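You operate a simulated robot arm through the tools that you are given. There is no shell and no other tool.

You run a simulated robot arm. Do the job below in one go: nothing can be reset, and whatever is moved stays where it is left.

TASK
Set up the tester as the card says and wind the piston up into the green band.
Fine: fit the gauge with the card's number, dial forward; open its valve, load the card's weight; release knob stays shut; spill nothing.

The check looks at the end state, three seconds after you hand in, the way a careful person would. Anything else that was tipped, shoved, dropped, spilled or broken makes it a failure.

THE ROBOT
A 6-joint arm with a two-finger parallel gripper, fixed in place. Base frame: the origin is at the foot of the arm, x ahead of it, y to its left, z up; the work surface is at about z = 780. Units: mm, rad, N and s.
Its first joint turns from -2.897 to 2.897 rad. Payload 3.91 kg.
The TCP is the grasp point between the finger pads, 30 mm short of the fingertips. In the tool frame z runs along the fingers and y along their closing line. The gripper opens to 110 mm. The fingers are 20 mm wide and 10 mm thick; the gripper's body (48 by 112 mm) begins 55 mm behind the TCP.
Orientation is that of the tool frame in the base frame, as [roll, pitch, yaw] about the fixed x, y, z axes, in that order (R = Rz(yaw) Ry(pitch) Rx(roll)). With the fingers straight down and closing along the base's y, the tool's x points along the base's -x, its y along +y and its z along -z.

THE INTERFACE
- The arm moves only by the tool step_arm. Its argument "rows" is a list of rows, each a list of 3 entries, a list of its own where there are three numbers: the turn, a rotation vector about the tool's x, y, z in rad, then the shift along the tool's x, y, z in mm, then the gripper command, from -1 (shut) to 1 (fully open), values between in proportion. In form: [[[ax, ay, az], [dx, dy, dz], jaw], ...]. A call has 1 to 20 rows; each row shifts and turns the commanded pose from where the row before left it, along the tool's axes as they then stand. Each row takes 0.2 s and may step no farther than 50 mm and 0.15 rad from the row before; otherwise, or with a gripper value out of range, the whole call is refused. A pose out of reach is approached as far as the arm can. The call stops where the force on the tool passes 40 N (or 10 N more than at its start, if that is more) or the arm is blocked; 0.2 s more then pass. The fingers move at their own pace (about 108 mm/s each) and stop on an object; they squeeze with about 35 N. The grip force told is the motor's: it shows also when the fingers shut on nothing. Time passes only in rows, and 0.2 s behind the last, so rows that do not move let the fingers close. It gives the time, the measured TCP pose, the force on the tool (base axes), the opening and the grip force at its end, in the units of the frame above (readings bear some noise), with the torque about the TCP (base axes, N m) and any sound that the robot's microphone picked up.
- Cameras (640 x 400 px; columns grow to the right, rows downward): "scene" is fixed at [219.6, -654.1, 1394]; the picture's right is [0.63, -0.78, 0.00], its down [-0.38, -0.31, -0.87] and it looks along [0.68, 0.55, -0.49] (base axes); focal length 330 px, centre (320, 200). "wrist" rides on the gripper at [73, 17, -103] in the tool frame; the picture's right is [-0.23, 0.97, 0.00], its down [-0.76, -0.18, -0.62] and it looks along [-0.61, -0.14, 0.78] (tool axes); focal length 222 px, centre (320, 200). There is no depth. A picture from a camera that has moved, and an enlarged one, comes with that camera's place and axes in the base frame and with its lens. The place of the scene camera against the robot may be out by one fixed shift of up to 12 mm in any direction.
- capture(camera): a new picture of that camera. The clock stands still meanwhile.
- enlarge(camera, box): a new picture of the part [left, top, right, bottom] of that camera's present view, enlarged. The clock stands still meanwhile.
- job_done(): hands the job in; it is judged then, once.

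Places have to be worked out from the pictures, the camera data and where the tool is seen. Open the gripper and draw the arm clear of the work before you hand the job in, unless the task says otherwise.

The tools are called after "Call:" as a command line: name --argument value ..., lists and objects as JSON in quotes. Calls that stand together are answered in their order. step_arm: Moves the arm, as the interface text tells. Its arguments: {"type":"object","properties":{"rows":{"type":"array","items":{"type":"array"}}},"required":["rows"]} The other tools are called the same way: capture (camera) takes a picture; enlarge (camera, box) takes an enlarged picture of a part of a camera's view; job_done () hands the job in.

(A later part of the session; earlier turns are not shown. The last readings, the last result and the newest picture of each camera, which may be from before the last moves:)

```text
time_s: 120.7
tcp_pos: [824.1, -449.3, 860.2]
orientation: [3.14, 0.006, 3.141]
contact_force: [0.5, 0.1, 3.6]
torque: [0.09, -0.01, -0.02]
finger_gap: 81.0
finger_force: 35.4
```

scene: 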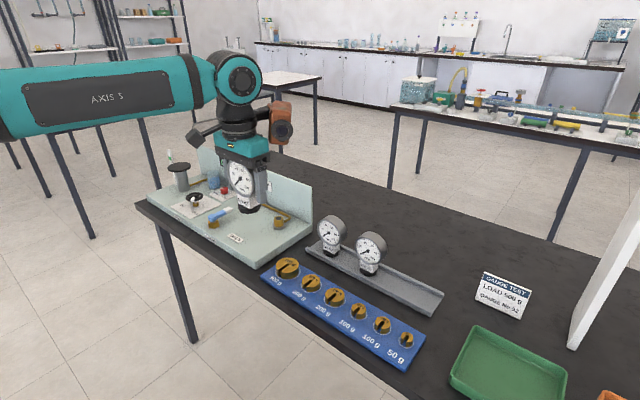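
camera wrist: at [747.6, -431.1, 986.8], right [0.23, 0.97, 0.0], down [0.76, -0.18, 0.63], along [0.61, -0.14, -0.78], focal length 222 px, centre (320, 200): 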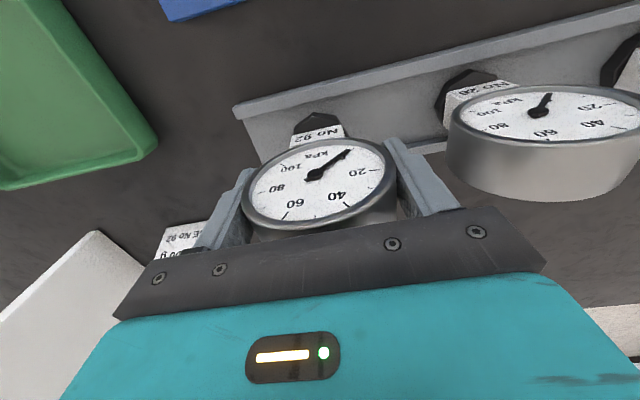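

Standing on the rack floor. I open, rise to the original grip height (TCP z≈875, x≈821), and look.

Call:
step_arm --rows '[[[0, 0, 0], [0, 0, 0], 0.5], [[0, 0, 0], [0, 0, 0], 0.8], [[0, 0, 0], [0, 0, -5], 0.9], [[0, 0, 0], [3, 0, -6], 0.9], [[0, 0, 0], [0, 0, -4], 0.9], [[0, 0, 0], [0, 0, 0], 0.9]]'

Call:
enlarge --camera "wrist" --box '[200, 80, 440, 230]'

Call:
enlarge --camera "scene" --box '[380, 240, 460, 320]'

```text
time_s: 122.1
tcp_pos: [822.2, -449.1, 876.0]
orientation: [3.139, 0.004, -3.141]
contact_force: [-0.6, 0.3, -0.6]
torque: [-0.01, -0.02, 0.01]
finger_gap: 104.3
finger_force: 0.0
```

```text
2.67 times, centred on (320, 155) of wrist
camera zoom: at [749.7, -431.7, 979.0], right [0.23, 0.97, 0.0], down [0.76, -0.18, 0.63], along [0.61, -0.14, -0.78], focal length 592 px, centre (320, 320)
```

zoom: 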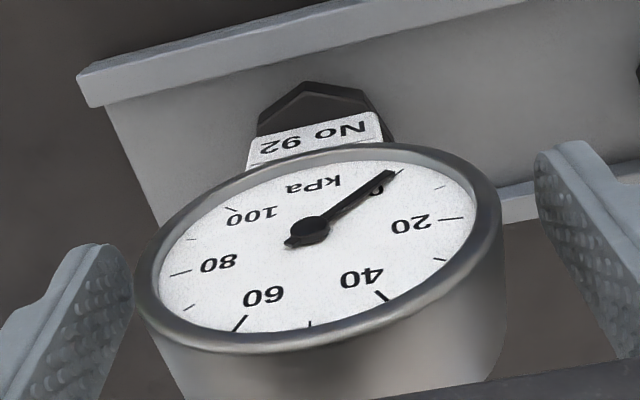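

```text
5.00 times, centred on (420, 280) of scene
camera zoom: at [219.6, -654.1, 1394.0], right [0.63, -0.78, 0.0], down [-0.38, -0.31, -0.87], along [0.68, 0.55, -0.49], focal length 1651 px, centre (-180, -200)
```

zoom: 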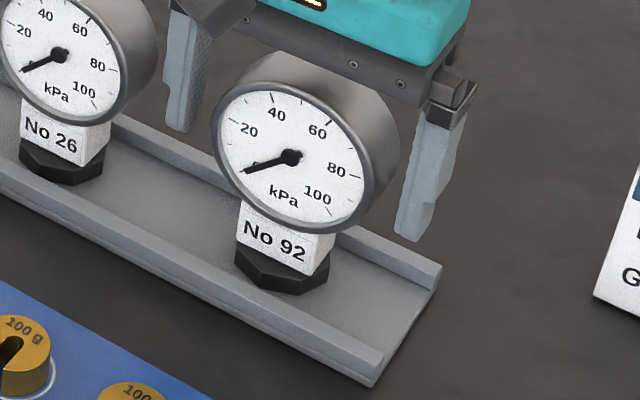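

The gauge stands at its old place, though it reads ~1.5 mm higher than originally. I zoom in on the rack floor around it.

Call:
enlarge --camera "scene" --box '[395, 270, 435, 310]'

Call:
enlarge --camera "wrist" --box '[280, 90, 360, 150]'

Call:
enlarge --camera "scene" --box '[315, 210, 395, 280]'

```text
10.00 times, centred on (415, 290) of scene
camera zoom: at [219.6, -654.1, 1394.0], right [0.63, -0.78, 0.0], down [-0.38, -0.31, -0.87], along [0.68, 0.55, -0.49], focal length 3303 px, centre (-630, -700)
```

zoom: 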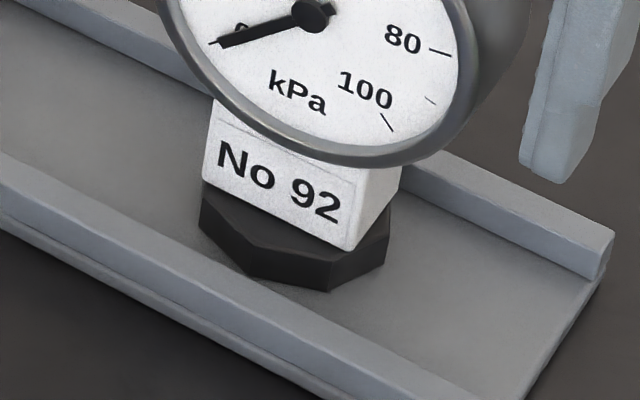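

```text
6.67 times, centred on (320, 120) of wrist
camera zoom: at [749.7, -431.7, 979.0], right [0.23, 0.97, 0.0], down [0.76, -0.18, 0.63], along [0.61, -0.14, -0.78], focal length 1481 px, centre (320, 733)
```

zoom: 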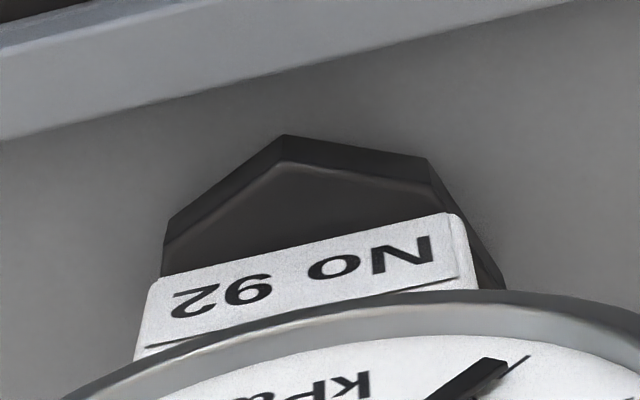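

```text
5.71 times, centred on (355, 245) of scene
camera zoom: at [219.6, -654.1, 1394.0], right [0.63, -0.78, 0.0], down [-0.38, -0.31, -0.87], along [0.68, 0.55, -0.49], focal length 1887 px, centre (120, -57)
```

zoom: 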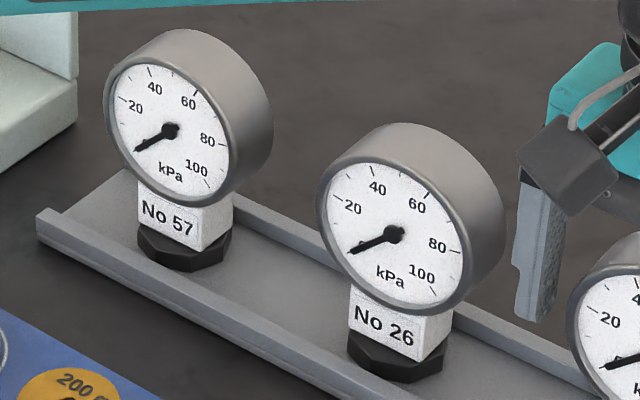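

Flat floor, gauge standing properly. I grip it afresh exactly like the first time.

Call:
step_arm --rows '[[[0, 0, 0], [-1, 0, 0], 0.5], [[0, 0, 0], [0, 0, 0], 0.46], [[0, 0, 0], [0, 0, 0], -1], [[0, 0, 0], [0, 0, 0], -1], [[0, 0, 0], [0, 0, 0], -1], [[0, 0, 0], [0, 0, 0], -1]]'

Call:
enlarge --camera "wrist" --box '[200, 80, 440, 230]'

```text
time_s: 123.5
tcp_pos: [823.3, -449.4, 876.3]
orientation: [3.141, 0.005, -3.141]
contact_force: [-0.6, 0.0, 0.6]
torque: [0.01, 0.03, 0.01]
finger_gap: 80.8
finger_force: 34.8
```

```text
2.67 times, centred on (320, 155) of wrist
camera zoom: at [750.5, -431.7, 978.9], right [0.23, 0.97, 0.0], down [0.76, -0.18, 0.63], along [0.61, -0.14, -0.78], focal length 592 px, centre (320, 320)
```

zoom: 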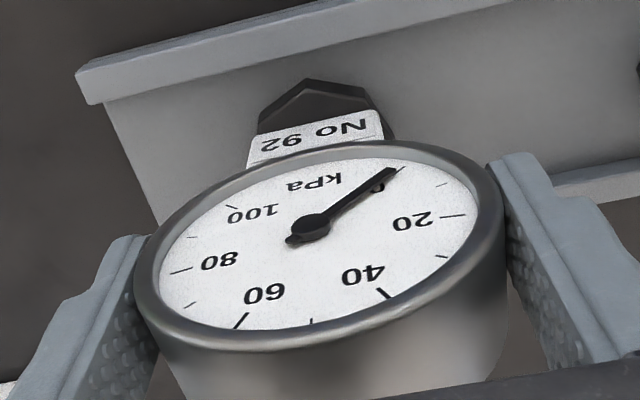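

Gripped as at first. I lift and carry it over the port again.

Call:
step_arm --rows '[[[0, 0, 0], [0, 0, -8], -1], [[0, 0, 0], [0, 0, -12], -1], [[0, 0, 0], [0, 0, -30], -1], [[0, 0, 0], [0, 0, -40], -1], [[0, 0, 0], [0, 0, -40], -1], [[0, 0, 0], [0, 0, -40], -1], [[0, 0, 0], [3, 34, 0], -1], [[0, 0, 0], [3, 45, 0], -1], [[0, 0, 0], [3, 45, 0], -1], [[0, 0, 0], [3, 45, 0], -1], [[0, 0, 0], [3, 45, 0], -1], [[0, 0, 0], [3, 45, 0], -1], [[0, 0, 0], [3, 45, 0], -1], [[0, 0, 0], [2, 45, 0], -1], [[0, 0, 0], [0, 45, 0], -1], [[0, 0, 0], [0, 40, 0], -1], [[0, 0, 0], [0, 0, 0], -1], [[0, 0, 0], [0, 0, 0], -1]]'

Call:
enlarge --camera "wrist" --box '[270, 40, 370, 140]'

```text
time_s: 127.3
tcp_pos: [801.1, -15.1, 1046.6]
orientation: [-3.141, 0.003, -3.141]
contact_force: [0.5, 0.6, -2.0]
torque: [-0.02, -0.01, -0.02]
finger_gap: 80.9
finger_force: 34.7
```

```text
4.00 times, centred on (320, 90) of wrist
camera zoom: at [728.9, 3.7, 1149.7], right [0.23, 0.97, 0.0], down [0.76, -0.18, 0.63], along [0.61, -0.14, -0.78], focal length 888 px, centre (320, 640)
```

zoom: 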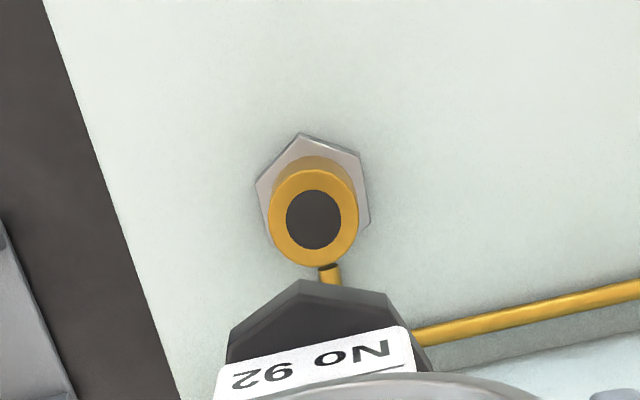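

Port confirmed at (800.0, -15.0); the hand is at (801.9, -13.3). I correct y by -1.7 and lower to ~15 mm above.

Call:
step_arm --rows '[[[0, 0, 0], [1, -1.7, 20], -1], [[0, 0, 0], [0, 0, 30], -1], [[0, 0, 0], [0, 0, 30], -1], [[0, 0, 0], [0, 0, 20], -1], [[0, 0, 0], [0, 0, 0], -1], [[0, 0, 0], [0, 0, 0], -1]]'

Call:
enlarge --camera "scene" --box '[270, 205, 302, 230]'

Call:
enlarge --camera "wrist" --box '[290, 80, 350, 140]'

```text
time_s: 128.7
tcp_pos: [800.5, -15.5, 945.5]
orientation: [-3.142, 0.004, 3.141]
contact_force: [0.0, 0.4, -2.2]
torque: [-0.01, 0.03, -0.01]
finger_gap: 81.0
finger_force: 35.1
```

```text
16.00 times, centred on (286, 218) of scene
camera zoom: at [219.6, -654.1, 1394.0], right [0.63, -0.78, 0.0], down [-0.38, -0.31, -0.87], along [0.68, 0.55, -0.49], focal length 5284 px, centre (864, -80)
```

zoom: 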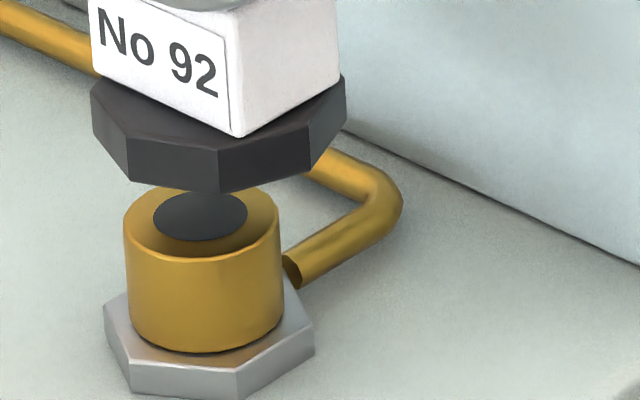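

```text
6.67 times, centred on (320, 110) of wrist
camera zoom: at [727.8, 1.1, 1049.5], right [0.23, 0.97, 0.0], down [0.76, -0.18, 0.63], along [0.61, -0.14, -0.78], focal length 1481 px, centre (320, 800)
```

zoom: 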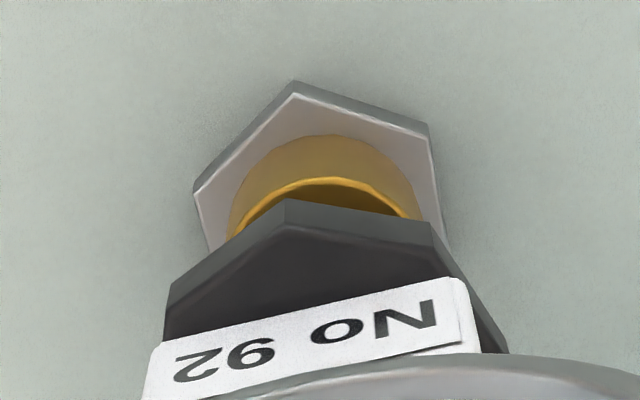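

In this grip the gauge axis sits ~5.5 mm beyond the TCP in x (like the first time, when I also shifted back 5 mm). Offset is (+6.3, -0.9); I correct and lower to ~7 mm.

Call:
step_arm --rows '[[[0, 0, 0], [3.3, 0.4, 0], -1], [[0, 0, 0], [3, 0.3, 0], -1], [[0, 0, 0], [0, 0, 6], -1], [[0, 0, 0], [0, 0, 6], -1], [[0, 0, 0], [0, 0, 0], -1], [[0, 0, 0], [0, 0, 0], -1]]'

Call:
enlarge --camera "scene" --box '[270, 205, 302, 230]'

Call:
enlarge --camera "wrist" --box '[290, 80, 350, 140]'

```text
time_s: 130.1
tcp_pos: [791.8, -15.1, 934.0]
orientation: [-3.141, 0.003, -3.141]
contact_force: [0.5, 0.9, -3.2]
torque: [0.0, 0.01, 0.03]
finger_gap: 81.0
finger_force: 35.1
```

```text
16.00 times, centred on (286, 218) of scene
camera zoom: at [219.6, -654.1, 1394.0], right [0.63, -0.78, 0.0], down [-0.38, -0.31, -0.87], along [0.68, 0.55, -0.49], focal length 5284 px, centre (864, -80)
```

zoom: 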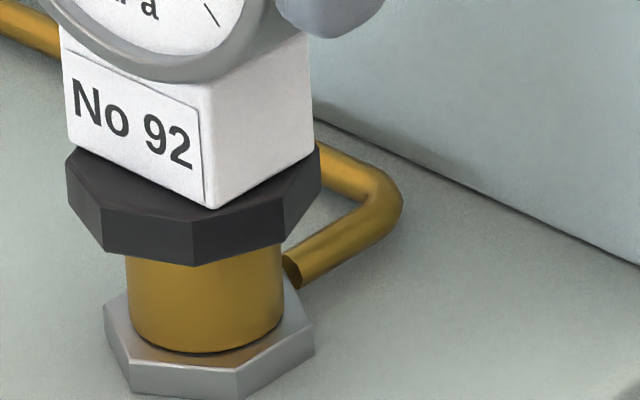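

```text
6.67 times, centred on (320, 110) of wrist
camera zoom: at [720.8, 1.8, 1037.0], right [0.23, 0.97, 0.0], down [0.76, -0.18, 0.63], along [0.61, -0.14, -0.78], focal length 1481 px, centre (320, 800)
```

zoom: 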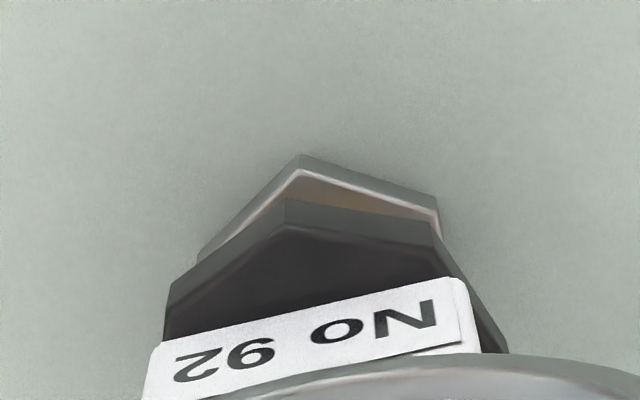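

Now (-2.1, -0.2) at ~4 mm height; I shift +1.6 mm in x, -0.3 in y.

Call:
step_arm --rows '[[[0, 0, 0], [-1.6, -0.3, 0], -1], [[0, 0, 0], [0, 0, 0], -1], [[0, 0, 0], [0, 0, 0], -1]]'

Call:
enlarge --camera "scene" --box '[270, 205, 302, 230]'

Call:
enlarge --camera "wrist" --box '[290, 80, 350, 140]'

```text
time_s: 130.9
tcp_pos: [794.9, -15.4, 934.6]
orientation: [-3.141, 0.005, 3.142]
contact_force: [-0.1, 0.1, -2.9]
torque: [-0.03, 0.04, -0.01]
finger_gap: 80.9
finger_force: 34.1
```

```text
16.00 times, centred on (286, 218) of scene
camera zoom: at [219.6, -654.1, 1394.0], right [0.63, -0.78, 0.0], down [-0.38, -0.31, -0.87], along [0.68, 0.55, -0.49], focal length 5284 px, centre (864, -80)
```

zoom: 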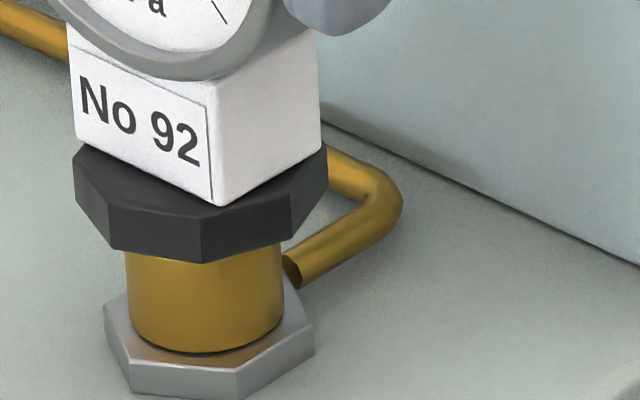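

```text
6.67 times, centred on (320, 110) of wrist
camera zoom: at [722.5, 1.6, 1036.9], right [0.23, 0.97, 0.0], down [0.76, -0.18, 0.63], along [0.61, -0.14, -0.78], focal length 1481 px, centre (320, 800)
```

zoom: 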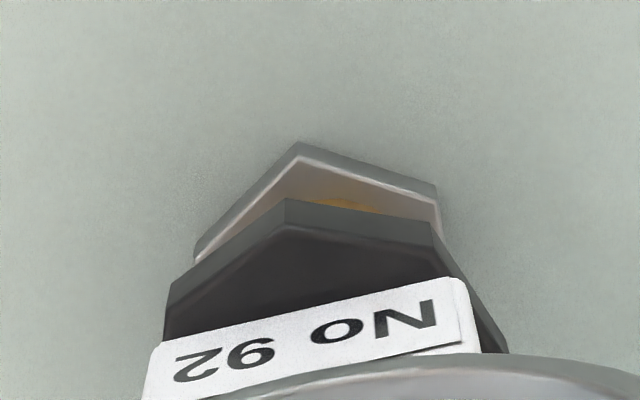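

Centred within 0.5 mm and 4 mm above. I lower 3.5 mm, then do the same three 1.5 mm rows as the first time.

Call:
step_arm --rows '[[[0, 0, 0], [0, 0, 2], -1], [[0, 0, 0], [0, 0, 1.5], -1], [[0, 0, 0], [0, 0, 0], -1]]'

Call:
step_arm --rows '[[[0, 0, 0], [0, 0, 1.5], -1], [[0, 0, 0], [0, 0, 1.5], -1], [[0, 0, 0], [0, 0, 1.5], -1], [[0, 0, 0], [0, 0, 0], -1]]'

```text
time_s: 131.7
tcp_pos: [793.9, -15.8, 930.8]
orientation: [-3.14, 0.004, 3.14]
contact_force: [-0.5, 0.3, -3.0]
torque: [-0.02, 0.0, -0.01]
finger_gap: 81.0
finger_force: 34.9
```

```text
time_s: 132.7
tcp_pos: [794.1, -16.6, 926.6]
orientation: [-3.141, 0.006, 3.14]
contact_force: [0.6, 2.0, 23.2]
torque: [0.05, -0.04, -0.12]
finger_gap: 81.1
finger_force: 34.5
```

23 N, no snap yet; I continue pressing 1.5 mm twice.

Call:
step_arm --rows '[[[0, 0, 0], [0, 0, 1.5], -1], [[0, 0, 0], [0, 0, 1.5], -1], [[0, 0, 0], [0, 0, 0], -1]]'

Call:
enlarge --camera "scene" --box '[270, 205, 302, 230]'

Call:
enlarge --camera "wrist" --box '[290, 80, 350, 140]'

```text
time_s: 133.5
tcp_pos: [794.0, -16.1, 923.8]
orientation: [3.142, 0.006, 3.141]
contact_force: [3.1, 0.7, 27.2]
torque: [0.04, -0.09, -0.02]
finger_gap: 81.1
finger_force: 35.0
```

```text
16.00 times, centred on (286, 218) of scene
camera zoom: at [219.6, -654.1, 1394.0], right [0.63, -0.78, 0.0], down [-0.38, -0.31, -0.87], along [0.68, 0.55, -0.49], focal length 5284 px, centre (864, -80)
```

zoom: 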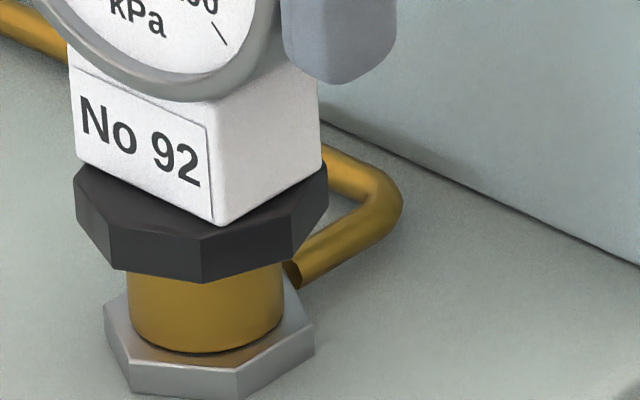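

```text
6.67 times, centred on (320, 110) of wrist
camera zoom: at [721.5, 1.3, 1027.0], right [0.23, 0.97, 0.0], down [0.76, -0.18, 0.63], along [0.61, -0.14, -0.78], focal length 1481 px, centre (320, 800)
```

zoom: 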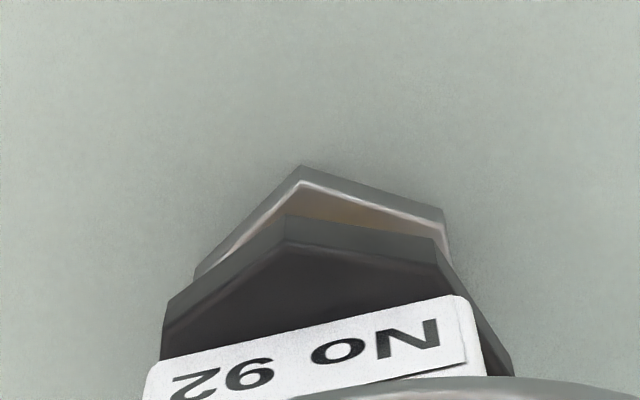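

The nut is now exactly coaxial with the rim at 27 N. I'll unload slowly in 0.5 mm steps and watch for any pull-off force.

Call:
step_arm --rows '[[[0, 0, 0], [0, 0, -1], -1]]'

Call:
step_arm --rows '[[[0, 0, 0], [0, 0, -0.5], -1]]'

Call:
step_arm --rows '[[[0, 0, 0], [0, 0, -0.5], -1]]'

Call:
step_arm --rows '[[[0, 0, 0], [0, 0, -0.5], -1]]'

```text
time_s: 133.9
tcp_pos: [794.1, -16.5, 923.9]
orientation: [3.14, 0.002, -3.141]
contact_force: [1.7, -0.8, 18.8]
torque: [-0.1, -0.16, -0.02]
finger_gap: 81.1
finger_force: 35.0
```

```text
time_s: 134.3
tcp_pos: [794.2, -15.8, 924.2]
orientation: [3.14, 0.005, 3.141]
contact_force: [5.1, 0.6, 11.1]
torque: [0.09, -0.37, -0.02]
finger_gap: 81.4
finger_force: 35.0
```

```text
time_s: 134.7
tcp_pos: [794.8, -16.2, 923.5]
orientation: [-3.139, 0.001, 3.141]
contact_force: [-2.0, 1.0, 2.2]
torque: [0.08, 0.11, -0.03]
finger_gap: 81.1
finger_force: 34.7
```

```text
time_s: 135.1
tcp_pos: [794.9, -16.4, 924.6]
orientation: [-3.141, 0.003, 3.141]
contact_force: [-0.6, 0.6, -2.7]
torque: [-0.01, 0.03, 0.01]
finger_gap: 81.0
finger_force: 34.8
```

It unloads smoothly with no pull-off force, so no latch. While it's coaxial I try a light press with a small twist each way.

Call:
step_arm --rows '[[[0, 0, 0], [0, 0, 1.5], -1], [[0, 0, 0], [0, 0, 1], -1], [[0, 0, 0.05], [0, 0, 0.3], -1], [[0, 0, 0.05], [0, 0, 0], -1], [[0, 0, 0.05], [0, 0, 0], -1], [[0, 0, -0.05], [0, 0, 0.3], -1], [[0, 0, -0.05], [0, 0, 0], -1], [[0, 0, -0.05], [0, 0, 0], -1], [[0, 0, -0.05], [0, 0, 0.3], -1], [[0, 0, -0.05], [0, 0, 0], -1], [[0, 0, -0.05], [0, 0, 0], -1], [[0, 0, 0.05], [0, 0, 0.2], -1], [[0, 0, 0.05], [0, 0, 0], -1], [[0, 0, 0.05], [0, 0, 0], -1], [[0, 0, 0], [0, 0, 0], -1]]'

```text
time_s: 138.3
tcp_pos: [792.9, -15.7, 923.1]
orientation: [3.139, 0.006, -3.141]
contact_force: [2.7, 4.4, 34.5]
torque: [0.09, -0.36, 0.03]
finger_gap: 81.4
finger_force: 34.4
```

No snap with twisting at up to 35 N. One more variant: start slightly off toward (-x,-y) and slide toward (+x,+y) under load, as happened by itself the first time.

Call:
step_arm --rows '[[[0, 0, 0], [0, 0, -5], -1], [[0, 0, 0], [0.8, -1.5, 0], -1], [[0, 0, 0], [0, 0, 0], -1], [[0, 0, 0], [0, 0, 2.5], -1], [[0, 0, 0], [0, 0, 2], -1], [[0, 0, 0], [0, 0, 1.5], -1], [[0, 0, 0], [-0.7, 0.8, 0.7], -1], [[0, 0, 0], [-0.7, 0.8, 0.7], -1], [[0, 0, 0], [-0.7, 0.8, 0.7], -1], [[0, 0, 0], [0, 0.8, 0.5], -1], [[0, 0, 0], [0, 0, 0], -1]]'

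```text
time_s: 140.7
tcp_pos: [795.1, -13.0, 918.6]
orientation: [3.139, 0.005, -3.14]
contact_force: [-0.3, -3.0, 7.9]
torque: [-0.12, -0.02, -0.01]
finger_gap: 80.8
finger_force: 35.5
```

Still nothing. Before deciding, I check whether anything else in the scene changed (knob, wheel, card, weights).

Call:
enlarge --camera "scene" --box '[130, 140, 330, 270]'

Call:
enlarge --camera "scene" --box '[150, 145, 250, 215]'

Call:
enlarge --camera "scene" --box '[460, 260, 560, 330]'

Call:
enlarge --camera "scene" --box '[250, 245, 440, 375]'

```text
3.08 times, centred on (230, 205) of scene
camera zoom: at [219.6, -654.1, 1394.0], right [0.63, -0.78, 0.0], down [-0.38, -0.31, -0.87], along [0.68, 0.55, -0.49], focal length 1016 px, centre (597, 185)
```

zoom: 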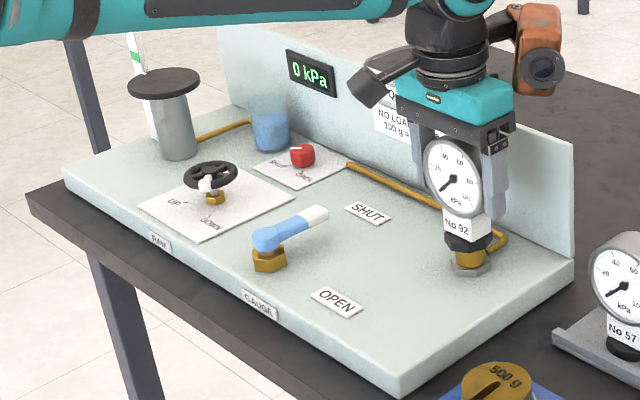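

```text
5.71 times, centred on (200, 180) of scene
camera zoom: at [219.6, -654.1, 1394.0], right [0.63, -0.78, 0.0], down [-0.38, -0.31, -0.87], along [0.68, 0.55, -0.49], focal length 1887 px, centre (1006, 314)
```

zoom: 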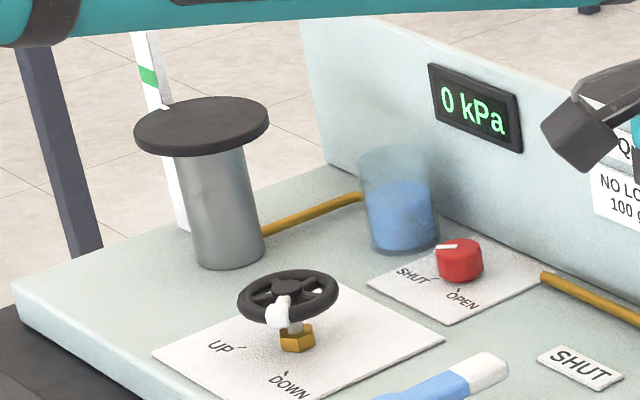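

```text
5.71 times, centred on (510, 295) of scene
camera zoom: at [219.6, -654.1, 1394.0], right [0.63, -0.78, 0.0], down [-0.38, -0.31, -0.87], along [0.68, 0.55, -0.49], focal length 1887 px, centre (-766, -343)
```

zoom: 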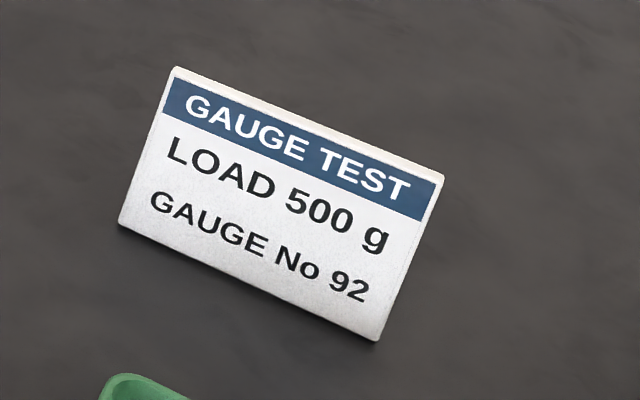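

```text
3.08 times, centred on (345, 310) of scene
camera zoom: at [219.6, -654.1, 1394.0], right [0.63, -0.78, 0.0], down [-0.38, -0.31, -0.87], along [0.68, 0.55, -0.49], focal length 1016 px, centre (243, -138)
```

zoom: 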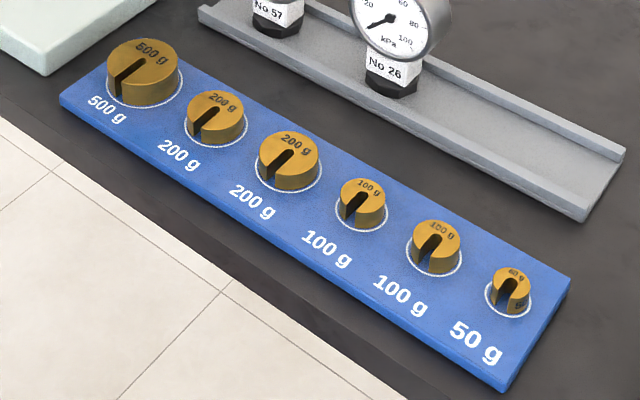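

Nothing else has changed; card still says 500 g and No 92. I re-centre the gauge: lift 4 mm and measure.

Call:
step_arm --rows '[[[0, 0, 0], [0, 0, -4], -1], [[0, 0, 0], [0, -1, -2], -1], [[0, 0, 0], [0, 0, 0], -1], [[0, 0, 0], [0, 0, 0], -1]]'

Call:
enlarge --camera "scene" --box '[270, 205, 302, 230]'

Call:
enlarge --camera "wrist" --box '[290, 80, 350, 140]'

```text
time_s: 141.7
tcp_pos: [794.6, -15.1, 924.5]
orientation: [3.141, 0.004, 3.14]
contact_force: [0.5, 0.4, -1.9]
torque: [0.01, 0.03, -0.02]
finger_gap: 80.8
finger_force: 35.0
```

```text
16.00 times, centred on (286, 218) of scene
camera zoom: at [219.6, -654.1, 1394.0], right [0.63, -0.78, 0.0], down [-0.38, -0.31, -0.87], along [0.68, 0.55, -0.49], focal length 5284 px, centre (864, -80)
```

zoom: 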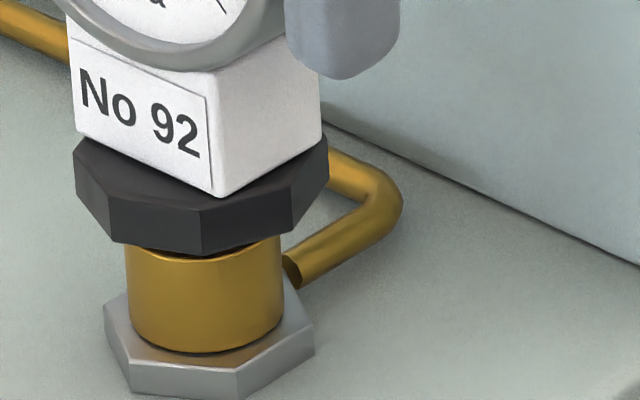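

```text
6.67 times, centred on (320, 110) of wrist
camera zoom: at [723.1, 1.8, 1027.4], right [0.23, 0.97, 0.0], down [0.76, -0.18, 0.63], along [0.61, -0.14, -0.78], focal length 1481 px, centre (320, 800)
```

zoom: 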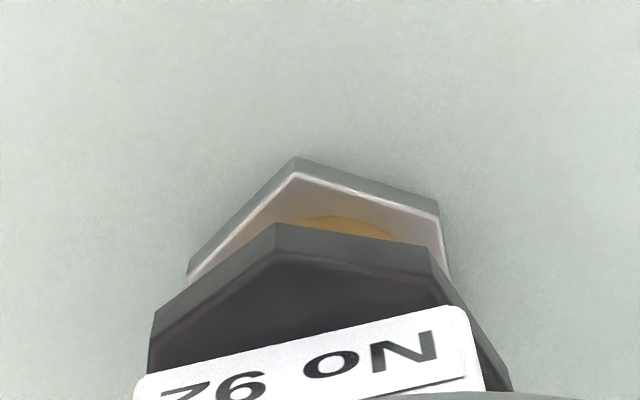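

Centred (+0.6, -0.2) mm, 6 mm above. I try one brisker single-stroke press (pads slip at ~25–38 N, so it stays gentle).

Call:
step_arm --rows '[[[0, 0, 0], [0.5, 0, 4], -1], [[0, 0, 0], [0, 0, 6], -1], [[0, 0, 0], [0, 0, 0], -1]]'

```text
time_s: 142.5
tcp_pos: [795.6, -15.8, 915.0]
orientation: [3.142, 0.005, -3.14]
contact_force: [0.3, 1.9, 24.3]
torque: [0.0, -0.06, 0.22]
finger_gap: 80.9
finger_force: 34.4
heard: snap
```

Snap heard! I do not lift: I open the gripper right here, straight away, and look.

Call:
step_arm --rows '[[[0, 0, 0], [0, 0, 0], 0.5], [[0, 0, 0], [0, 0, 0], 0.8], [[0, 0, 0], [0, 0, 0], 1], [[0, 0, 0], [0, 0, 0], 1]]'

Call:
enlarge --camera "scene" --box '[270, 205, 302, 230]'

Call:
capture --camera "wrist"

```text
time_s: 143.5
tcp_pos: [795.7, -15.2, 914.1]
orientation: [-3.141, 0.002, -3.14]
contact_force: [-0.9, -1.1, 0.3]
torque: [0.02, 0.02, -0.01]
finger_gap: 110.0
finger_force: 0.1
```

```text
16.00 times, centred on (286, 218) of scene
camera zoom: at [219.6, -654.1, 1394.0], right [0.63, -0.78, 0.0], down [-0.38, -0.31, -0.87], along [0.68, 0.55, -0.49], focal length 5284 px, centre (864, -80)
```

zoom: 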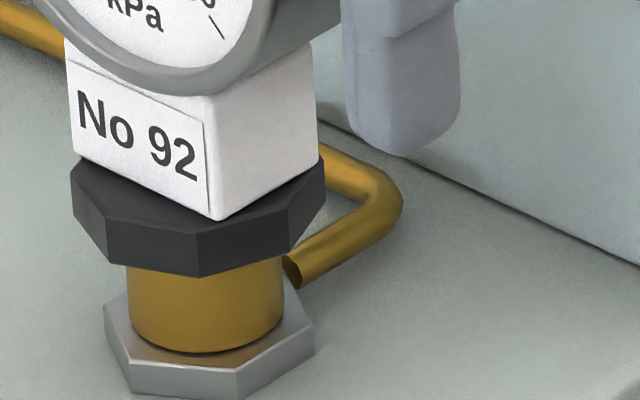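

```text
taken
camera wrist: at [722.9, 1.8, 1017.2], right [0.23, 0.97, 0.0], down [0.76, -0.18, 0.63], along [0.61, -0.14, -0.78], focal length 222 px, centre (320, 200)
```

wrist: 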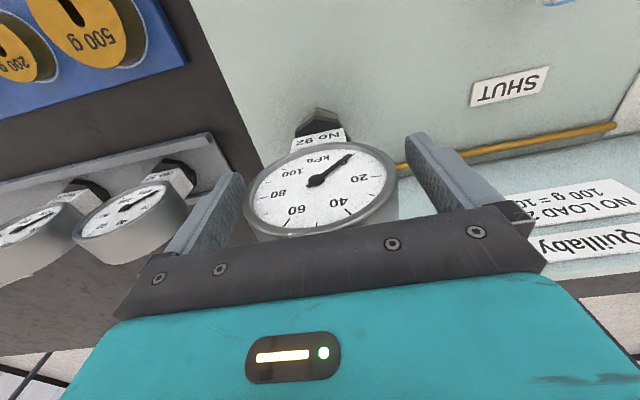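

Released without a second snap. I confirm the latch with the gentle side-nudge test (keeping the force small).

Call:
step_arm --rows '[[[0, 0, 0], [0, 6, 0], 1], [[0, 0, 0], [0, 6, 0], 1], [[0, 0, 0], [0, 1, 0], 1], [[0, 0, 0], [0, 0, 0], 1]]'

Call:
step_arm --rows '[[[0, 0, 0], [0, 1, 0], 1], [[0, 0, 0], [0, 0, 0], 1]]'

Call:
step_arm --rows '[[[0, 0, 0], [0, 1, 0], 1], [[0, 0, 0], [0, 0, 0], 1]]'

```text
time_s: 144.5
tcp_pos: [795.3, -0.9, 914.5]
orientation: [-3.141, 0.004, 3.141]
contact_force: [0.4, 0.0, -0.4]
torque: [0.04, 0.0, 0.03]
finger_gap: 110.2
finger_force: 0.1
```

```text
time_s: 145.1
tcp_pos: [795.2, -1.5, 912.1]
orientation: [-3.141, 0.003, -3.141]
contact_force: [0.0, -0.7, 1.0]
torque: [-0.02, 0.01, 0.02]
finger_gap: 110.0
finger_force: 0.1
heard: snap
```

```text
time_s: 145.7
tcp_pos: [794.3, 0.1, 913.8]
orientation: [3.141, 0.004, 3.141]
contact_force: [-0.5, -0.3, -0.7]
torque: [-0.01, -0.03, -0.01]
finger_gap: 110.0
finger_force: 0.0
```

The nudge itself popped it off (snap), so the latch had really engaged after the brisk press, and it only holds modest side loads. Now I know the recipe: a brisk push. I back the finger off, regrip, and repeat it, then leave it untouched.

Call:
step_arm --rows '[[[0, 0, 0], [0, -5, 0], 1], [[0, 0, 0], [0, -5, 0], 1], [[0, 0, 0], [0, -5, 0], 1], [[0, 0, 0], [0, 0, 0], 1]]'

Call:
enlarge --camera "wrist" --box '[220, 90, 420, 250]'

Call:
enlarge --camera "scene" --box '[270, 205, 302, 230]'

```text
time_s: 146.7
tcp_pos: [794.2, -15.3, 915.5]
orientation: [3.141, 0.006, -3.141]
contact_force: [0.2, 0.4, -0.5]
torque: [-0.03, 0.02, -0.01]
finger_gap: 110.1
finger_force: 0.0
```

```text
2.50 times, centred on (320, 170) of wrist
camera zoom: at [722.1, 2.1, 1017.7], right [0.23, 0.97, 0.0], down [0.76, -0.18, 0.63], along [0.61, -0.14, -0.78], focal length 555 px, centre (320, 275)
```

zoom: 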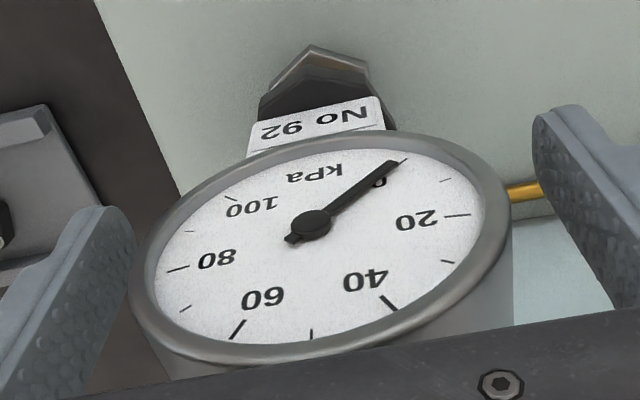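

```text
16.00 times, centred on (286, 218) of scene
camera zoom: at [219.6, -654.1, 1394.0], right [0.63, -0.78, 0.0], down [-0.38, -0.31, -0.87], along [0.68, 0.55, -0.49], focal length 5284 px, centre (864, -80)
```

zoom: 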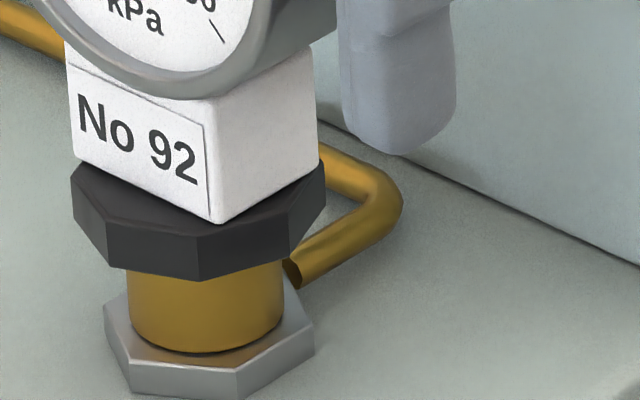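

Useful: right after the snap the nut sat at exactly the pixel position seen in the earlier seated states, about 1 mm higher than now, so I can recognise "latched" visually. I regrip, lift 6 mm, press briskly, and release.

Call:
step_arm --rows '[[[0, 0, 0], [0, 0, 0], 0.5], [[0, 0, 0], [0, 0, 0], 0.45], [[0, 0, 0], [0, 0, 0], -1], [[0, 0, 0], [0, 0, 0], -1], [[0, 0, 0], [0, 0, -3], -1], [[0, 0, 0], [0, 0, -3], -1], [[0, 0, 0], [0, 0, 0], -1], [[0, 0, 0], [0, 0, 0], -1]]'

Call:
enlarge --camera "scene" --box '[270, 205, 302, 230]'

Call:
enlarge --camera "wrist" --box '[290, 80, 350, 140]'

```text
time_s: 148.5
tcp_pos: [794.7, -16.1, 919.4]
orientation: [3.141, 0.003, -3.141]
contact_force: [-0.6, -0.8, -1.9]
torque: [0.02, 0.03, -0.04]
finger_gap: 80.8
finger_force: 35.3
```

```text
16.00 times, centred on (286, 218) of scene
camera zoom: at [219.6, -654.1, 1394.0], right [0.63, -0.78, 0.0], down [-0.38, -0.31, -0.87], along [0.68, 0.55, -0.49], focal length 5284 px, centre (864, -80)
```

zoom: 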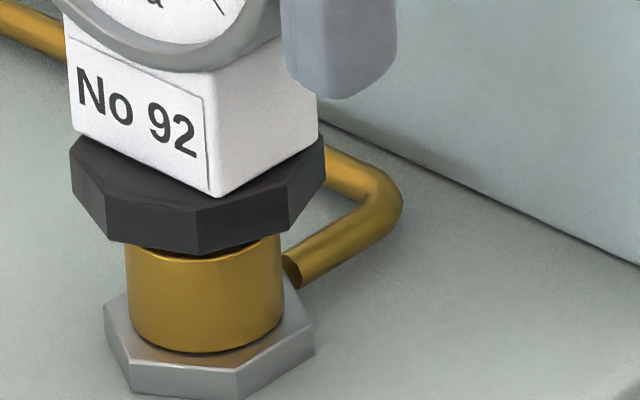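

```text
6.67 times, centred on (320, 110) of wrist
camera zoom: at [722.3, 1.9, 1023.6], right [0.23, 0.97, 0.0], down [0.76, -0.18, 0.63], along [0.61, -0.14, -0.78], focal length 1481 px, centre (320, 800)
```

zoom: 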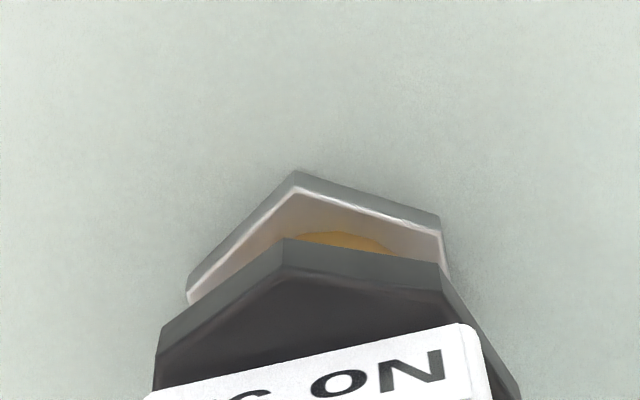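

6.4 mm above, centred within 0.5 mm. Brisk press now.

Call:
step_arm --rows '[[[0, 0, 0], [0, 0, 4], -1], [[0, 0, 0], [0, 0, 6], -1], [[0, 0, 0], [0, 0, 0], -1]]'

Call:
enlarge --camera "scene" --box '[270, 205, 302, 230]'

```text
time_s: 149.3
tcp_pos: [794.8, -14.0, 911.9]
orientation: [3.141, 0.006, -3.141]
contact_force: [1.8, -2.9, 26.1]
torque: [-0.04, -0.05, 0.57]
finger_gap: 80.8
finger_force: 35.2
heard: snap
```

```text
16.00 times, centred on (286, 218) of scene
camera zoom: at [219.6, -654.1, 1394.0], right [0.63, -0.78, 0.0], down [-0.38, -0.31, -0.87], along [0.68, 0.55, -0.49], focal length 5284 px, centre (864, -80)
```

zoom: 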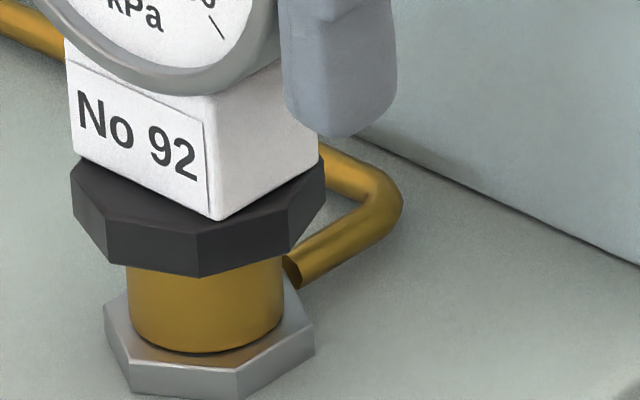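

Snap again, and the nut shows the latched position. I open the gripper without lifting, and verify it stays.

Call:
step_arm --rows '[[[0, 0, 0], [0, 0, 0], 0.5], [[0, 0, 0], [0, 0, 0], 0.8], [[0, 0, 0], [0, 0, 0], 1], [[0, 0, 0], [0, 0, 0], 1]]'

Call:
enlarge --camera "scene" --box '[270, 205, 302, 230]'

Call:
enlarge --camera "wrist" --box '[200, 80, 440, 240]'

```text
time_s: 150.3
tcp_pos: [795.4, -14.0, 910.5]
orientation: [3.141, 0.003, 3.141]
contact_force: [0.0, -0.2, 0.0]
torque: [0.02, 0.0, -0.01]
finger_gap: 110.1
finger_force: 0.0
```

```text
16.00 times, centred on (286, 218) of scene
camera zoom: at [219.6, -654.1, 1394.0], right [0.63, -0.78, 0.0], down [-0.38, -0.31, -0.87], along [0.68, 0.55, -0.49], focal length 5284 px, centre (864, -80)
```

zoom: 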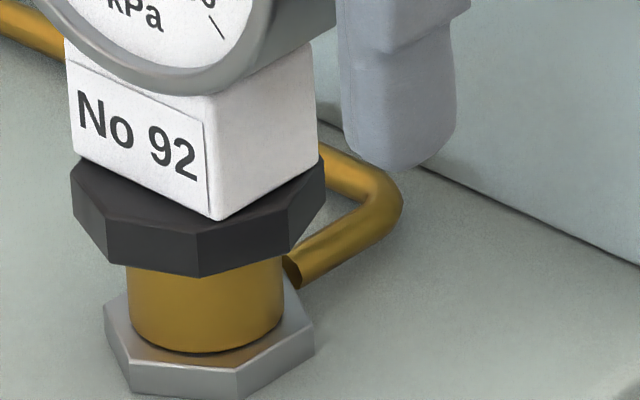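

```text
2.50 times, centred on (320, 160) of wrist
camera zoom: at [722.4, 2.4, 1013.8], right [0.23, 0.97, 0.0], down [0.76, -0.18, 0.63], along [0.61, -0.14, -0.78], focal length 555 px, centre (320, 300)
```

zoom: 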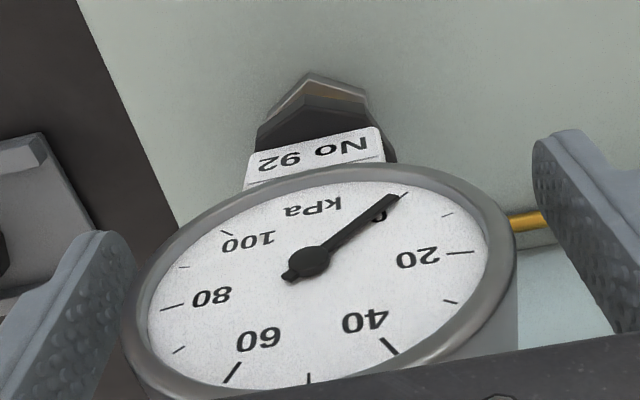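

It remains latched after release. I withdraw straight up, well centred, until the fingertips clear the head.

Call:
step_arm --rows '[[[0, 0, 0], [0, 0, -10], 1], [[0, 0, 0], [0, 0, -20], 1], [[0, 0, 0], [0, 0, -30], 1], [[0, 0, 0], [0, 0, -40], 1], [[0, 0, 0], [0, 0, -40], 1], [[0, 0, 0], [0, 0, -40], 1], [[0, 0, 0], [0, 0, 0], 1]]'

Call:
enlarge --camera "scene" --box '[270, 205, 302, 230]'

Call:
capture --camera "wrist"

```text
time_s: 151.9
tcp_pos: [795.6, -14.5, 1090.4]
orientation: [3.141, 0.003, 3.141]
contact_force: [-0.1, 0.0, 0.4]
torque: [0.0, 0.0, -0.01]
finger_gap: 110.0
finger_force: 0.1
```

```text
16.00 times, centred on (286, 218) of scene
camera zoom: at [219.6, -654.1, 1394.0], right [0.63, -0.78, 0.0], down [-0.38, -0.31, -0.87], along [0.68, 0.55, -0.49], focal length 5284 px, centre (864, -80)
```

zoom: 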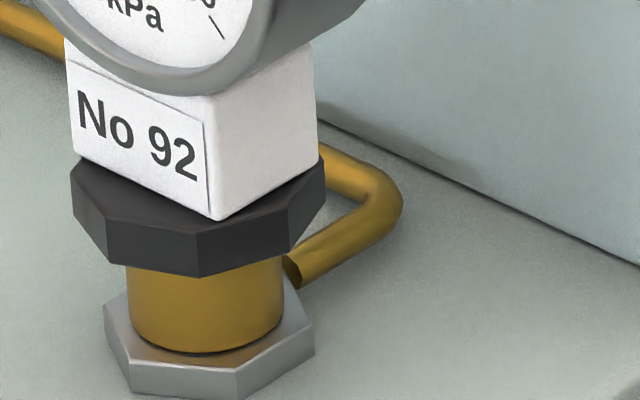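

```text
taken
camera wrist: at [723.2, 2.7, 1193.1], right [0.23, 0.97, 0.0], down [0.76, -0.18, 0.63], along [0.61, -0.14, -0.78], focal length 222 px, centre (320, 200)
```

wrist: 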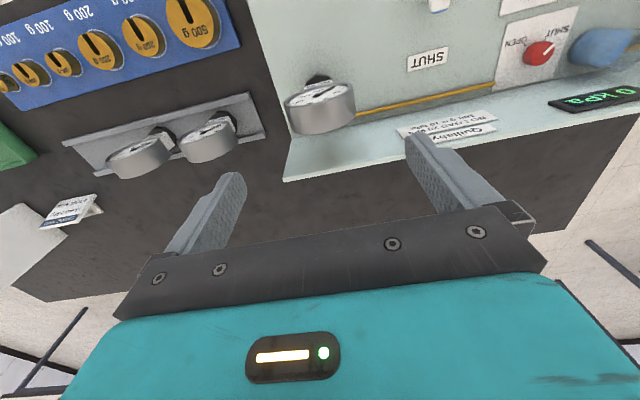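

The gauge is fitted and untouched. Now the valve: I move over the lever area at height for a close look.

Call:
step_arm --rows '[[[0, 0, 0], [35, 30, 0], 1], [[0, 0, 0], [35, 30, 0], 1], [[0, 0, 0], [35, 30, 0], 1], [[0, 0, 0], [35, 30, 15], 1], [[0, 0, 0], [15, 28, 25], 1], [[0, 0, 0], [0, 0, 30], 1], [[0, 0, 0], [0, 0, 20], 1], [[0, 0, 0], [0, 0, 0], 1]]'

Call:
capture --camera "wrist"

Call:
enlarge --camera "wrist" --box '[260, 80, 400, 200]'

Call:
enlarge --camera "scene" --box '[195, 190, 265, 250]'

```text
time_s: 153.7
tcp_pos: [639.4, 133.0, 1000.0]
orientation: [-3.142, 0.004, -3.141]
contact_force: [-0.9, 0.6, 0.1]
torque: [-0.03, 0.01, -0.01]
finger_gap: 109.9
finger_force: 0.1
```

```text
taken
camera wrist: at [567.1, 151.1, 1102.9], right [0.23, 0.97, 0.0], down [0.76, -0.18, 0.63], along [0.61, -0.14, -0.78], focal length 222 px, centre (320, 200)
```

wrist: 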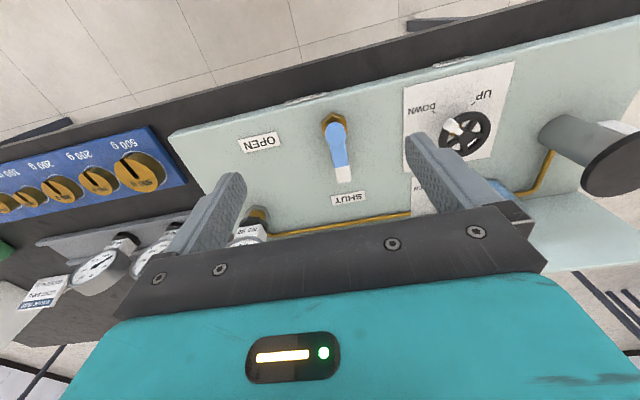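

```text
3.33 times, centred on (330, 140) of wrist
camera zoom: at [567.1, 151.1, 1102.9], right [0.23, 0.97, 0.0], down [0.76, -0.18, 0.63], along [0.61, -0.14, -0.78], focal length 740 px, centre (287, 400)
```

zoom: 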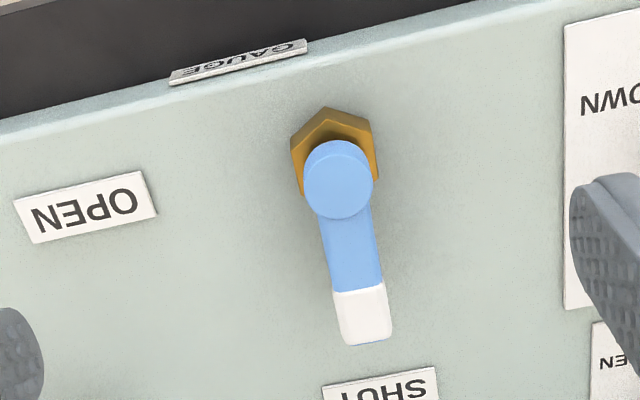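

```text
6.67 times, centred on (230, 220) of scene
camera zoom: at [219.6, -654.1, 1394.0], right [0.63, -0.78, 0.0], down [-0.38, -0.31, -0.87], along [0.68, 0.55, -0.49], focal length 2202 px, centre (920, 67)
```

zoom: 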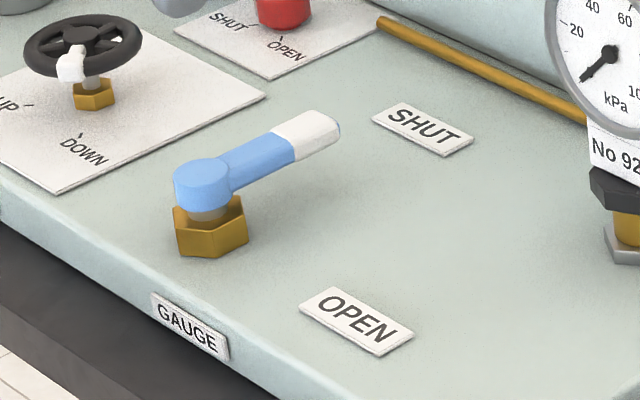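

The lever (pivot near (675,145), pointing +x = SHUT) must swing clockwise to point at -y (OPEN). I go closer for a precise look before pushing it with closed fingers.

Call:
step_arm --rows '[[[0, 0, 0], [-20, 4, 20], 0], [[0, 0, 0], [-20, 4, 20], -0.5], [[0, 0, 0], [-20, 4, 20], -1], [[0, 0, 0], [0, 0, 10], -1], [[0, 0, 0], [0, 0, 0], -1]]'

Call:
capture --camera "wrist"

Call:
enlarge --camera "wrist" --box '[240, 40, 400, 180]'

Call:
enlarge --camera "scene" --box '[180, 150, 280, 240]'

```text
time_s: 154.9
tcp_pos: [698.2, 144.4, 928.9]
orientation: [-3.14, 0.005, 3.141]
contact_force: [0.4, 0.2, 0.4]
torque: [0.02, -0.01, -0.01]
finger_gap: 0.0
finger_force: 35.0
```

```text
taken
camera wrist: at [625.6, 162.1, 1032.2], right [0.23, 0.97, 0.0], down [0.76, -0.18, 0.63], along [0.61, -0.14, -0.78], focal length 222 px, centre (320, 200)
```

wrist: 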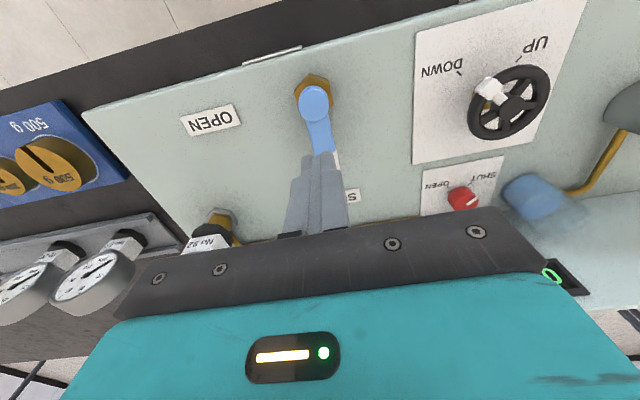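

```text
2.86 times, centred on (320, 110) of wrist
camera zoom: at [625.6, 162.1, 1032.2], right [0.23, 0.97, 0.0], down [0.76, -0.18, 0.63], along [0.61, -0.14, -0.78], focal length 635 px, centre (320, 457)
```

zoom: 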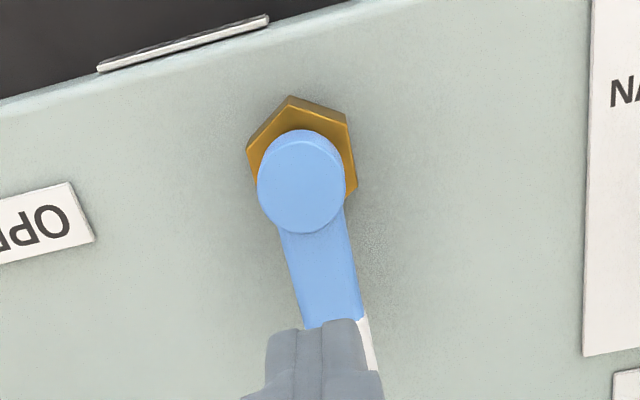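

```text
4.44 times, centred on (230, 195) of scene
camera zoom: at [219.6, -654.1, 1394.0], right [0.63, -0.78, 0.0], down [-0.38, -0.31, -0.87], along [0.68, 0.55, -0.49], focal length 1468 px, centre (720, 222)
```

zoom: 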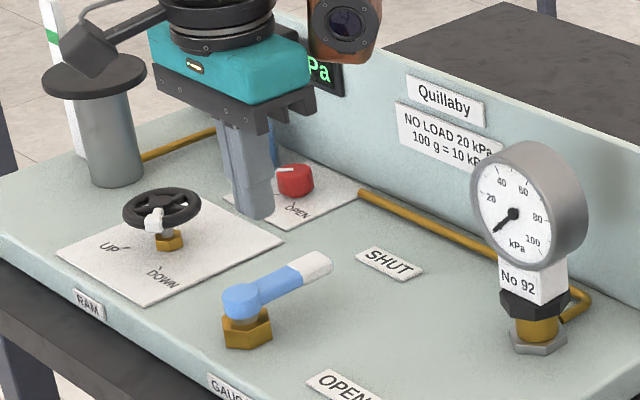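

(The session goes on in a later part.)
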